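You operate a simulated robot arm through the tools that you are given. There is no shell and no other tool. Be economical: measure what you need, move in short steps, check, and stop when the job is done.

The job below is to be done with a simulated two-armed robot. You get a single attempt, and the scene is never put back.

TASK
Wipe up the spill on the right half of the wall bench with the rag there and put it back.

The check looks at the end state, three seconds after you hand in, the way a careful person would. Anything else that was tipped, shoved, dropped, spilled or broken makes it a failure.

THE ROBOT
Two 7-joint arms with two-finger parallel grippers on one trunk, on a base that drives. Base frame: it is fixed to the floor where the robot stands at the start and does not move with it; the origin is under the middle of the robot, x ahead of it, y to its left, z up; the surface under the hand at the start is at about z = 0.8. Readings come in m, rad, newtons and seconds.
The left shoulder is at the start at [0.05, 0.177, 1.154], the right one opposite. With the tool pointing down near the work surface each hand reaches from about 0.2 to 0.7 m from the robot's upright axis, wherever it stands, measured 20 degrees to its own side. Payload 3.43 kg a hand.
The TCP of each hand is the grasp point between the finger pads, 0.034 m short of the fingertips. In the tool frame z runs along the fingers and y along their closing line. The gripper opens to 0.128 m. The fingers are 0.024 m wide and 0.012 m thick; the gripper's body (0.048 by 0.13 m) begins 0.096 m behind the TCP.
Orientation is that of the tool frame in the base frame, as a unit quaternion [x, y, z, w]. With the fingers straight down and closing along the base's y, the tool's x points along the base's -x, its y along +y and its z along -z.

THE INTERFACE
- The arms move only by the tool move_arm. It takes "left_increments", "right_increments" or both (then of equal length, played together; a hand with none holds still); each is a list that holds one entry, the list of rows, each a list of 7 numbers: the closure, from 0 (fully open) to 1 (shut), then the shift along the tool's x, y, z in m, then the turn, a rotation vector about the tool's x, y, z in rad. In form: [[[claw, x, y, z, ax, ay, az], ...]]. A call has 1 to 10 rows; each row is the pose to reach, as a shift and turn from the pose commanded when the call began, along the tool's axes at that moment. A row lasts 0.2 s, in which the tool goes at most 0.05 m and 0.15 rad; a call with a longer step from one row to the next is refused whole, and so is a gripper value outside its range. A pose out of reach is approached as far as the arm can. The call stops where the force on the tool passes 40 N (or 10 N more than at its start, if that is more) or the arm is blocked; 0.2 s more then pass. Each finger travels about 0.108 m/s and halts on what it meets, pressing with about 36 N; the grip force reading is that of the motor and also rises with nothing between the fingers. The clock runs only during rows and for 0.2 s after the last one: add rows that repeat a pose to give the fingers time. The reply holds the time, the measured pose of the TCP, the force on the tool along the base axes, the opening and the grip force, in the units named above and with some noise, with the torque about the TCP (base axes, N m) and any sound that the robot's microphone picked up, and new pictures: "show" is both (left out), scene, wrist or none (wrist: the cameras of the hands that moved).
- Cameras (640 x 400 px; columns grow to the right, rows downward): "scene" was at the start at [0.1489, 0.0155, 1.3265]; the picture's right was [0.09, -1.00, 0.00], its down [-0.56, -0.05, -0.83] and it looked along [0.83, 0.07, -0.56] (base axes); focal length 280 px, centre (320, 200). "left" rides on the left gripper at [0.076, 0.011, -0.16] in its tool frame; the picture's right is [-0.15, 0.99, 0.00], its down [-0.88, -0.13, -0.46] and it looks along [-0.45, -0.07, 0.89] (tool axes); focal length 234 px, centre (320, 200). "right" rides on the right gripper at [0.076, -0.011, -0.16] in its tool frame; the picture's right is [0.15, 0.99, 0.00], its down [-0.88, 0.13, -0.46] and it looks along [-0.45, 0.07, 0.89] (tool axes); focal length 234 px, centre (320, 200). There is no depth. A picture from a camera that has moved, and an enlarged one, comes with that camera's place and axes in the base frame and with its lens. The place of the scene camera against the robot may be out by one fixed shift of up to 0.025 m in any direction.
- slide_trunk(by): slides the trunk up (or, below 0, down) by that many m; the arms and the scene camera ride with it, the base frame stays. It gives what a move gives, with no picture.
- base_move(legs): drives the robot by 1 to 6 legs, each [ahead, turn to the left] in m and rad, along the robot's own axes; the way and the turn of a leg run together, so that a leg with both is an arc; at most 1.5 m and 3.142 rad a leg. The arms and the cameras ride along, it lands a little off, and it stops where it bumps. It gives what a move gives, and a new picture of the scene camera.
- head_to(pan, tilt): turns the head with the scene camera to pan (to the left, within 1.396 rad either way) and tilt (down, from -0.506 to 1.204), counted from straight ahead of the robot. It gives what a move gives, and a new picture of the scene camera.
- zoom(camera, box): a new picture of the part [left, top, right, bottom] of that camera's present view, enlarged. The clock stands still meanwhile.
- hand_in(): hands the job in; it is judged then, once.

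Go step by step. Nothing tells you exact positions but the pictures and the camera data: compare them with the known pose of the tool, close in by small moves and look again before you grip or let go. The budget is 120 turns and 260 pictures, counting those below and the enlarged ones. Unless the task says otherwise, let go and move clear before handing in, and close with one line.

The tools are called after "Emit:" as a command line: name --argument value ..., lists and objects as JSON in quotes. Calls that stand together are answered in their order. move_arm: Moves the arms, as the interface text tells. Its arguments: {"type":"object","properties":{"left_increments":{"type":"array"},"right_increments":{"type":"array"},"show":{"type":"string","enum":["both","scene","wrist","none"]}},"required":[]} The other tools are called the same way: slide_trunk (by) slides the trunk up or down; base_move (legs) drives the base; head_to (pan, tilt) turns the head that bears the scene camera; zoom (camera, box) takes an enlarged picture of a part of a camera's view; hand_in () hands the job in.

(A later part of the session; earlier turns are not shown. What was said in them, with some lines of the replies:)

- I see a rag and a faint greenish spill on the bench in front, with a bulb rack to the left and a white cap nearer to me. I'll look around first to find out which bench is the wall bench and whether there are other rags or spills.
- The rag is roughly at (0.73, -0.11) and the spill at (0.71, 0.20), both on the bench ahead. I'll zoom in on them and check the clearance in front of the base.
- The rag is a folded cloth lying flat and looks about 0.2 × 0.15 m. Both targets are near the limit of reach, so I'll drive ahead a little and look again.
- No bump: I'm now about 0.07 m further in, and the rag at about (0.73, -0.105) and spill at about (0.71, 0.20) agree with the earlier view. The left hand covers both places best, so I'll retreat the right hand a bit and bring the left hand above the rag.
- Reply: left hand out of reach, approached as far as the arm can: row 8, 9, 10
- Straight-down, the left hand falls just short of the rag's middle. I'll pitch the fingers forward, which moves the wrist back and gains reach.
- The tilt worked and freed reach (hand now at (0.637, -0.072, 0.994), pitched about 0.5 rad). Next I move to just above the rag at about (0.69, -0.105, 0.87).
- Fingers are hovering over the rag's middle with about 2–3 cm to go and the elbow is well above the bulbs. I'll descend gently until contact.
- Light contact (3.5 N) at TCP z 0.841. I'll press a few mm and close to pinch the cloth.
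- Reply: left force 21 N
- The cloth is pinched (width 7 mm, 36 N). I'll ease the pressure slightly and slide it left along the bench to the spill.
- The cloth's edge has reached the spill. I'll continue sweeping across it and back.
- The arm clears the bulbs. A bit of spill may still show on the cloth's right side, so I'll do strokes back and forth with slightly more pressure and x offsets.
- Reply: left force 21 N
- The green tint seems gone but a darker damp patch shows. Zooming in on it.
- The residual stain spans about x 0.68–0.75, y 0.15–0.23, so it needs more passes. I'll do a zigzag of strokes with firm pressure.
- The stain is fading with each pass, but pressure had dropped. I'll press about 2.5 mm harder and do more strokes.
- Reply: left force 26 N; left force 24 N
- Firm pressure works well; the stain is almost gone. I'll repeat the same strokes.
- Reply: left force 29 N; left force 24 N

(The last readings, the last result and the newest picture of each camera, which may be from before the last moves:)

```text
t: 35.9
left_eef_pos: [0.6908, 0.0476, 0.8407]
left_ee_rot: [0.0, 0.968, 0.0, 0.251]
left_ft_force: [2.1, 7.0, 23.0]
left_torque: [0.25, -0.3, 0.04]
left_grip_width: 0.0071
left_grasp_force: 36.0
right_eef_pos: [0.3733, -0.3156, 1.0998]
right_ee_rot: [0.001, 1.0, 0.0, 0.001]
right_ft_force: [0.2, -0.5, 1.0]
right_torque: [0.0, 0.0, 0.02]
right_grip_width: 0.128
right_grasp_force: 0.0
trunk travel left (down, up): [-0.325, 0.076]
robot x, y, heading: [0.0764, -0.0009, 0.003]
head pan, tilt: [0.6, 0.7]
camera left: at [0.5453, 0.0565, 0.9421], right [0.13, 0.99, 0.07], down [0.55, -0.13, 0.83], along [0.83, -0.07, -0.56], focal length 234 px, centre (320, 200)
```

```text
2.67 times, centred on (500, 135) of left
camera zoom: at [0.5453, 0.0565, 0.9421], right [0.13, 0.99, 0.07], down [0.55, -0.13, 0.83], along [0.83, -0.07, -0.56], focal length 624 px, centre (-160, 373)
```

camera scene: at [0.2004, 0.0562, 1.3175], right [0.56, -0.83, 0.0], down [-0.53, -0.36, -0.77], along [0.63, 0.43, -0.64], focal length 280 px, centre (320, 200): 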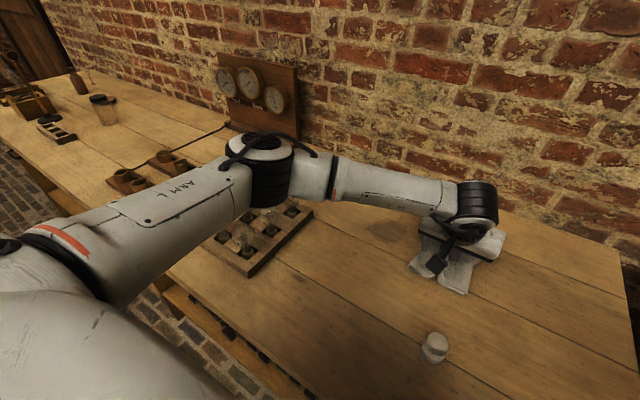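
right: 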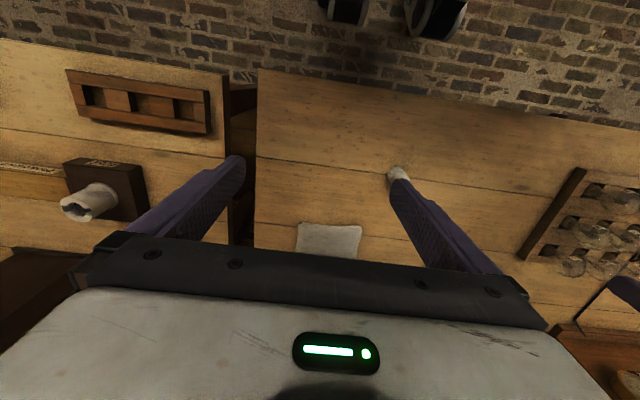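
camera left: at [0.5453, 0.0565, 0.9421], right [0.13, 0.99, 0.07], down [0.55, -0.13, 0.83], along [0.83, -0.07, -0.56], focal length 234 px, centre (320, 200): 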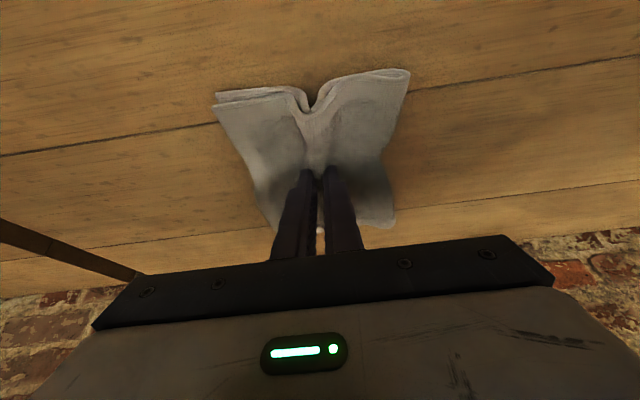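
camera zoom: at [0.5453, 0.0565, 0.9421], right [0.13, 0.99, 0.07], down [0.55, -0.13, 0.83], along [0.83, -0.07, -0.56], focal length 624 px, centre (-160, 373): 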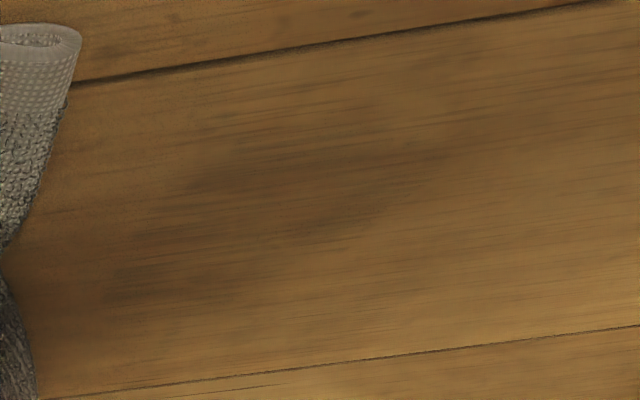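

Only a trace remains. One more full round to be sure.

Emit:
move_arm --left_increments '[[[1, -0.005, 0.04, 0.0028, 0, 0, 0], [1, -0.0176, 0.08, 0.0096, 0, 0, 0], [1, -0.0176, 0.12, 0.0096, 0, 0, 0], [1, -0.0176, 0.16, 0.0096, 0, 0, 0], [1, -0.0176, 0.2, 0.0096, 0, 0, 0], [1, 0.0, 0.21, 0, 0, 0, 0], [1, 0.0, 0.17, 0, 0, 0, 0], [1, 0, 0.13, 0, 0, 0, 0], [1, 0, 0.09, 0, 0, 0, 0], [1, 0, 0.06, 0, 0, 0, 0]]]' --show "none"

Emit:
move_arm --left_increments '[[[1, -0.022, 0.03, 0.012, 0, 0, 0], [1, -0.03, 0.07, 0.0164, 0, 0, 0], [1, -0.03, 0.11, 0.0164, 0, 0, 0], [1, -0.03, 0.15, 0.0164, 0, 0, 0], [1, -0.01, 0.14, 0.0055, 0, 0, 0], [1, -0.01, 0.1, 0.0055, 0, 0, 0], [1, -0.01, 0.06, 0.0055, 0, 0, 0], [1, -0.01, 0.02, 0.0055, 0, 0, 0], [1, 0.0, -0.02, 0, 0, 0, 0], [1, 0.0, -0.06, 0, 0, 0, 0]]]' --show "wrist"

Emit:
zoom --camera "left" --box '[380, 60, 620, 210]'

Emit:
head_to --pan 0.0 --tilt 0.85

Emit:
zoom --camera "scene" --box '[190, 140, 310, 215]'

```text
t: 38.1
left_eef_pos: [0.6919, 0.1078, 0.841]
left_ee_rot: [-0.001, 0.968, 0.001, 0.25]
left_ft_force: [-1.0, 5.8, 21.1]
left_torque: [0.26, -0.13, 0.06]
left_grip_width: 0.0071
left_grasp_force: 36.5
right_eef_pos: [0.3726, -0.3157, 1.099]
right_ee_rot: [0.001, 1.0, 0.0, 0.0]
right_ft_force: [0.3, -0.6, -0.6]
right_torque: [0.0, 0.02, 0.02]
right_grip_width: 0.1279
right_grasp_force: 0.0
trunk travel left (down, up): [-0.325, 0.076]
robot x, y, heading: [0.0717, 0.0007, 0.0]
head pan, tilt: [0.6, 0.7]
```

```text
t: 40.3
left_eef_pos: [0.6941, 0.052, 0.8403]
left_ee_rot: [0.0, 0.968, 0.0, 0.25]
left_ft_force: [-0.7, 6.4, 21.9]
left_torque: [0.23, -0.15, 0.08]
left_grip_width: 0.0072
left_grasp_force: 35.8
right_eef_pos: [0.3737, -0.3161, 1.1]
right_ee_rot: [0.001, 1.0, 0.001, 0.001]
right_ft_force: [-1.0, 0.1, 0.4]
right_torque: [0.01, 0.0, 0.01]
right_grip_width: 0.1279
right_grasp_force: 0.0
trunk travel left (down, up): [-0.325, 0.076]
robot x, y, heading: [0.0699, 0.001, 0.007]
head pan, tilt: [0.6, 0.7]
camera left: at [0.5495, 0.0617, 0.9427], right [0.13, 0.99, 0.07], down [0.55, -0.13, 0.83], along [0.83, -0.07, -0.56], focal length 234 px, centre (320, 200)
```

left: 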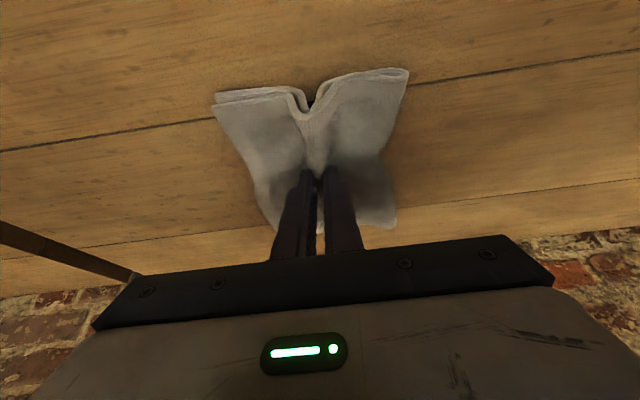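

```text
2.67 times, centred on (500, 135) of left
camera zoom: at [0.5495, 0.0617, 0.9427], right [0.13, 0.99, 0.07], down [0.55, -0.13, 0.83], along [0.83, -0.07, -0.56], focal length 624 px, centre (-160, 373)
```

zoom: 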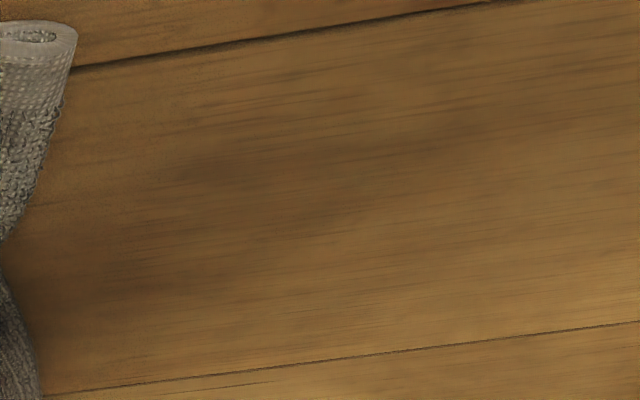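

```text
t: 41.3
left_eef_pos: [0.6933, 0.0528, 0.8405]
left_ee_rot: [0.0, 0.968, -0.001, 0.25]
left_ft_force: [-1.5, 2.4, 21.3]
left_torque: [0.11, -0.1, 0.08]
left_grip_width: 0.007
left_grasp_force: 36.0
right_eef_pos: [0.3748, -0.3166, 1.1015]
right_ee_rot: [0.001, 1.0, -0.001, 0.001]
right_ft_force: [-0.8, 0.9, -0.5]
right_torque: [-0.03, -0.01, -0.01]
right_grip_width: 0.128
right_grasp_force: 0.0
trunk travel left (down, up): [-0.325, 0.076]
robot x, y, heading: [0.0685, -0.0014, -0.009]
head pan, tilt: [0.0, 0.85]
camera scene: at [0.208, 0.0078, 1.3054], right [0.0, -1.0, 0.0], down [-0.75, 0.0, -0.66], along [0.66, 0.0, -0.75], focal length 280 px, centre (320, 200)
```

scene: 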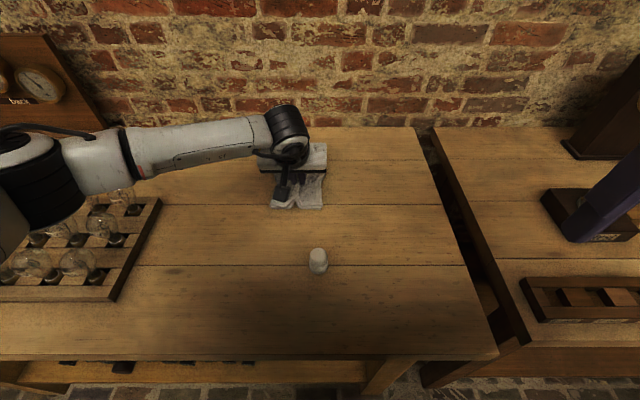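

```text
5.33 times, centred on (250, 178) of scene
camera zoom: at [0.208, 0.0078, 1.3054], right [0.0, -1.0, 0.0], down [-0.75, 0.0, -0.66], along [0.66, 0.0, -0.75], focal length 1495 px, centre (693, 320)
```

zoom: 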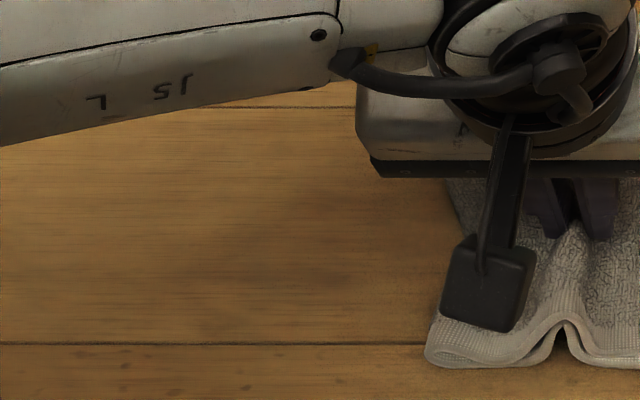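

The spill is gone (only arm shadow there). Now I slide the rag back to its original place, hand at (0.69, -0.105).

Emit:
move_arm --left_increments '[[[1, -0.001, 0, -0.0022, 0, 0, 0], [1, -0.001, -0.04, -0.0022, 0, 0, 0], [1, -0.001, -0.08, -0.0022, 0, 0, 0], [1, -0.001, -0.12, -0.0022, 0, 0, 0], [1, -0.001, -0.158, -0.0022, 0, 0, 0], [1, -0.001, -0.158, -0.0022, 0, 0, 0]]]'

```text
t: 42.7
left_eef_pos: [0.6939, -0.1074, 0.8403]
left_ee_rot: [0.001, 0.969, -0.001, 0.249]
left_ft_force: [-1.7, 2.9, 15.3]
left_torque: [0.17, -0.08, 0.09]
left_grip_width: 0.0071
left_grasp_force: 35.7
right_eef_pos: [0.3741, -0.3162, 1.0994]
right_ee_rot: [0.001, 1.0, 0.0, 0.001]
right_ft_force: [-0.2, -0.2, 0.2]
right_torque: [-0.01, -0.01, 0.01]
right_grip_width: 0.1281
right_grasp_force: 0.1
trunk travel left (down, up): [-0.325, 0.076]
robot x, y, heading: [0.0727, -0.0009, -0.003]
head pan, tilt: [0.0, 0.85]
camera scene: at [0.2087, 0.0084, 1.3052], right [0.0, -1.0, 0.0], down [-0.75, 0.0, -0.66], along [0.66, 0.0, -0.75], focal length 280 px, centre (320, 200)
camera left: at [0.5501, -0.0979, 0.9433], right [0.13, 0.99, 0.07], down [0.55, -0.13, 0.82], along [0.82, -0.07, -0.56], focal length 234 px, centre (320, 200)
```

scene: 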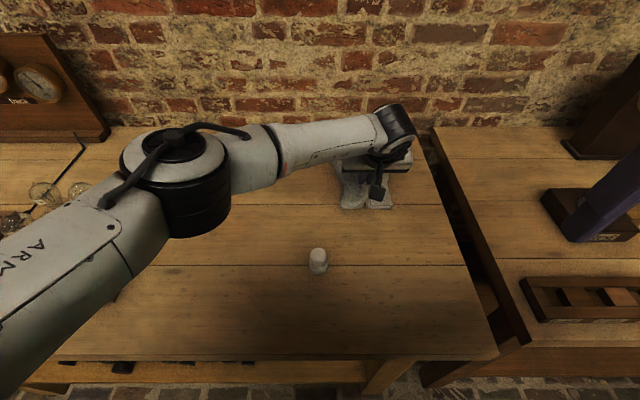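
left: 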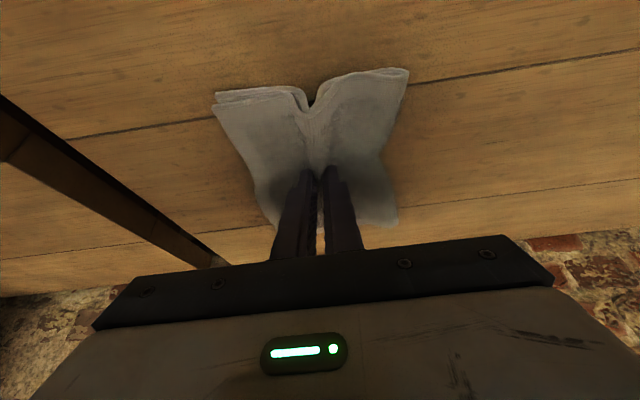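

The rag is back in line with where it lay. I'll open the fingers gently while keeping light contact so the cloth spreads again.

Emit:
move_arm --left_increments '[[[0.9, 0, 0, 0, 0, 0, 0], [0.8, 0, 0, 0, 0, 0, 0], [0.7, 0, 0, 0, 0, 0, 0], [0.62, 0, 0, 0, 0, 0, 0], [0.62, 0, 0, 0, 0, 0, 0]]]' --show "wrist"

```text
t: 43.9
left_eef_pos: [0.6938, -0.108, 0.8391]
left_ee_rot: [0.0, 0.969, -0.001, 0.248]
left_ft_force: [-1.5, -1.8, 12.6]
left_torque: [-0.08, -0.04, -0.02]
left_grip_width: 0.0451
left_grasp_force: 0.1
right_eef_pos: [0.3742, -0.3168, 1.0999]
right_ee_rot: [0.001, 1.0, 0.0, 0.0]
right_ft_force: [-0.4, 0.8, 0.0]
right_torque: [0.03, -0.03, -0.01]
right_grip_width: 0.128
right_grasp_force: 0.0
trunk travel left (down, up): [-0.325, 0.076]
robot x, y, heading: [0.0738, 0.0009, 0.001]
head pan, tilt: [0.0, 0.85]
camera left: at [0.5502, -0.098, 0.9431], right [0.13, 0.99, 0.07], down [0.55, -0.13, 0.82], along [0.82, -0.07, -0.56], focal length 234 px, centre (320, 200)
```

left: 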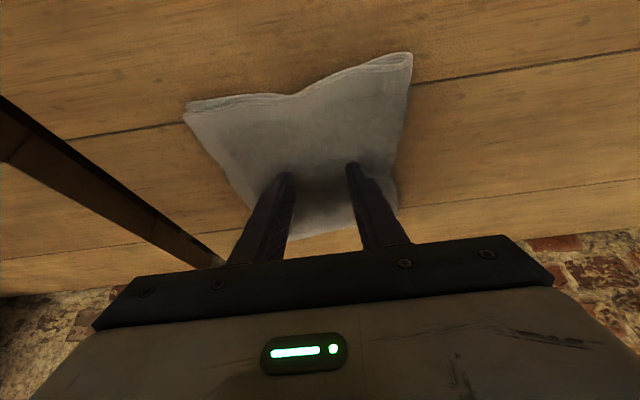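

The cloth spread back nearly as it was. I'll lift straight up off it and look.

Emit:
move_arm --left_increments '[[[0.62, -0.0048, 0, -0.0088, 0, 0, 0], [0.62, -0.0144, 0, -0.0263, 0, 0, 0], [0.62, -0.034, 0, -0.0615, 0, 0, 0], [0.62, -0.048, 0, -0.0878, 0, 0, 0], [0.62, -0.062, 0, -0.114, 0, 0, 0]]]'

```text
t: 45.1
left_eef_pos: [0.6902, -0.1051, 0.97]
left_ee_rot: [-0.001, 0.969, 0.0, 0.246]
left_ft_force: [1.2, 0.3, 0.2]
left_torque: [-0.01, 0.0, -0.02]
left_grip_width: 0.0487
left_grasp_force: 0.1
right_eef_pos: [0.3752, -0.3158, 1.0999]
right_ee_rot: [0.001, 1.0, 0.0, 0.0]
right_ft_force: [-0.2, -0.1, 0.6]
right_torque: [0.03, -0.03, -0.03]
right_grip_width: 0.1279
right_grasp_force: 0.0
trunk travel left (down, up): [-0.325, 0.076]
robot x, y, heading: [0.0715, 0.0004, -0.003]
head pan, tilt: [0.0, 0.85]
camera scene: at [0.2102, 0.0078, 1.3049], right [0.0, -1.0, 0.0], down [-0.75, 0.0, -0.66], along [0.66, 0.0, -0.75], focal length 280 px, centre (320, 200)
camera left: at [0.547, -0.0968, 1.0732], right [0.13, 0.99, 0.07], down [0.55, -0.13, 0.82], along [0.82, -0.07, -0.56], focal length 234 px, centre (320, 200)
```

scene: 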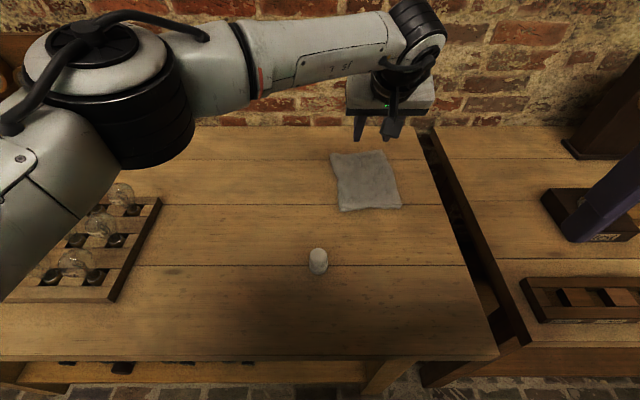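
left: 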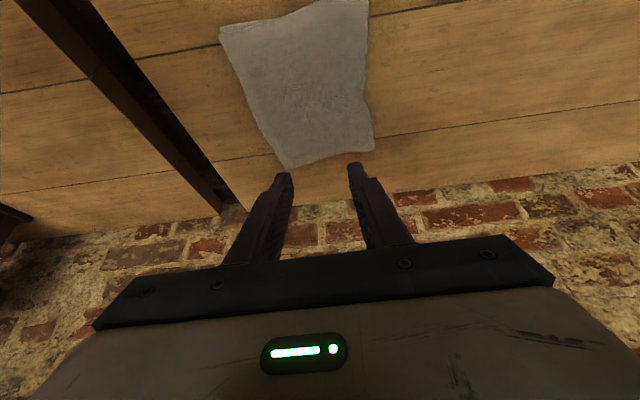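

The rag lies at practically the same corners as before. I'll raise and draw the left hand clear, then check the spill area unobstructed.

Emit:
move_arm --left_increments '[[[0.5, -0.015, 0, -0.03, 0, 0, 0], [0.3, -0.03, 0, -0.065, 0, 0, 0], [0, -0.04, 0.02, -0.1, 0, 0, 0], [0, -0.02, 0.05, -0.121, 0, 0, 0], [0, 0.0, 0.08, -0.13, 0, 0, 0], [0, 0.015, 0.12, -0.14, 0, 0, 0], [0, 0.03, 0.16, -0.15, 0, 0, 0], [0, 0.05, 0.2, -0.16, 0, 0, 0]]]' --show "scene"

Emit:
zoom --camera "scene" --box '[180, 120, 420, 270]'

```text
t: 46.9
left_eef_pos: [0.571, 0.0918, 1.0848]
left_ee_rot: [-0.001, 0.969, -0.001, 0.247]
left_ft_force: [-0.6, 0.2, -0.3]
left_torque: [0.0, -0.01, -0.01]
left_grip_width: 0.128
left_grasp_force: 0.1
right_eef_pos: [0.3746, -0.315, 1.0997]
right_ee_rot: [0.0, 1.0, 0.0, 0.0]
right_ft_force: [0.3, 0.5, 0.4]
right_torque: [-0.05, -0.02, 0.02]
right_grip_width: 0.128
right_grasp_force: 0.1
trunk travel left (down, up): [-0.325, 0.076]
robot x, y, heading: [0.0671, 0.0032, -0.001]
head pan, tilt: [0.0, 0.85]
camera scene: at [0.2101, 0.0087, 1.305], right [0.0, -1.0, 0.0], down [-0.75, 0.0, -0.66], along [0.66, 0.0, -0.75], focal length 280 px, centre (320, 200)
```

scene: 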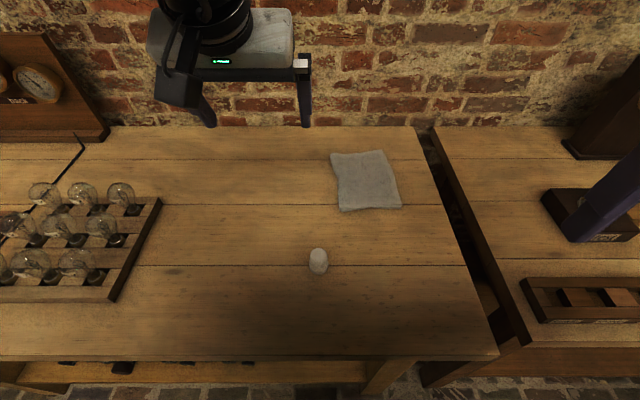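

```text
2.67 times, centred on (300, 195) of scene
camera zoom: at [0.2101, 0.0087, 1.305], right [0.0, -1.0, 0.0], down [-0.75, 0.0, -0.66], along [0.66, 0.0, -0.75], focal length 748 px, centre (373, 213)
```

zoom: 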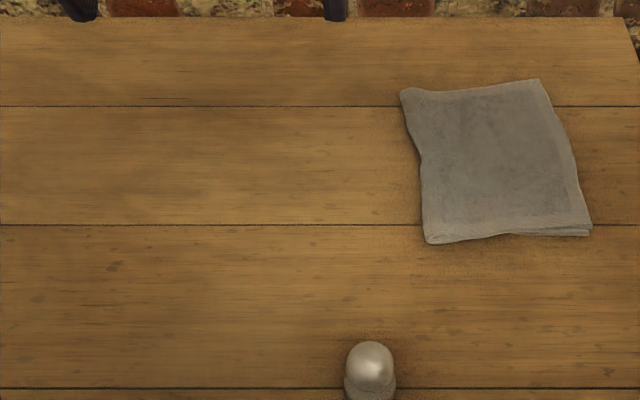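

The spill is gone and the rag is flat in its place. The small white cap looks slightly different, so I'll check it.

Emit:
zoom --camera "scene" --box '[270, 230, 370, 293]'

Emit:
head_to --pan 0.0 --tilt 0.75

```text
6.35 times, centred on (320, 262) of scene
camera zoom: at [0.2101, 0.0087, 1.305], right [0.0, -1.0, 0.0], down [-0.75, 0.0, -0.66], along [0.66, 0.0, -0.75], focal length 1780 px, centre (320, -190)
```

zoom: 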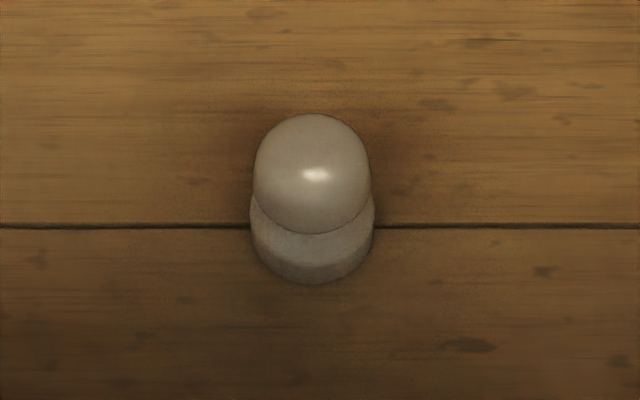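

```text
t: 47.5
left_eef_pos: [0.5708, 0.0912, 1.0844]
left_ee_rot: [0.0, 0.969, 0.0, 0.247]
left_ft_force: [-0.3, -0.2, 0.2]
left_torque: [0.0, -0.01, -0.03]
left_grip_width: 0.1279
left_grasp_force: 0.1
right_eef_pos: [0.3748, -0.3154, 1.1002]
right_ee_rot: [0.001, 1.0, 0.0, 0.0]
right_ft_force: [0.2, -0.4, -0.5]
right_torque: [-0.01, 0.0, -0.01]
right_grip_width: 0.128
right_grasp_force: 0.0
trunk travel left (down, up): [-0.325, 0.076]
robot x, y, heading: [0.0752, 0.0002, 0.004]
head pan, tilt: [0.0, 0.75]
camera scene: at [0.2151, 0.0078, 1.3129], right [0.0, -1.0, 0.0], down [-0.68, 0.0, -0.73], along [0.73, 0.0, -0.68], focal length 280 px, centre (320, 200)
```

scene: 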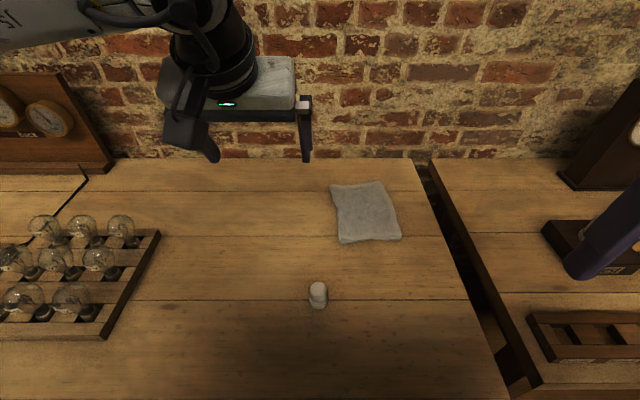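

The bench is clean, the rag is back flat in its spot, and the cap and bulbs are untouched. Both hands are clear, so I'm handing in.

Emit:
hand_in

```text
The job is handed in.
```

I wiped up the spill and put the rag back flat where it lay; in the last pictures the bench was clean and nothing else had moved.
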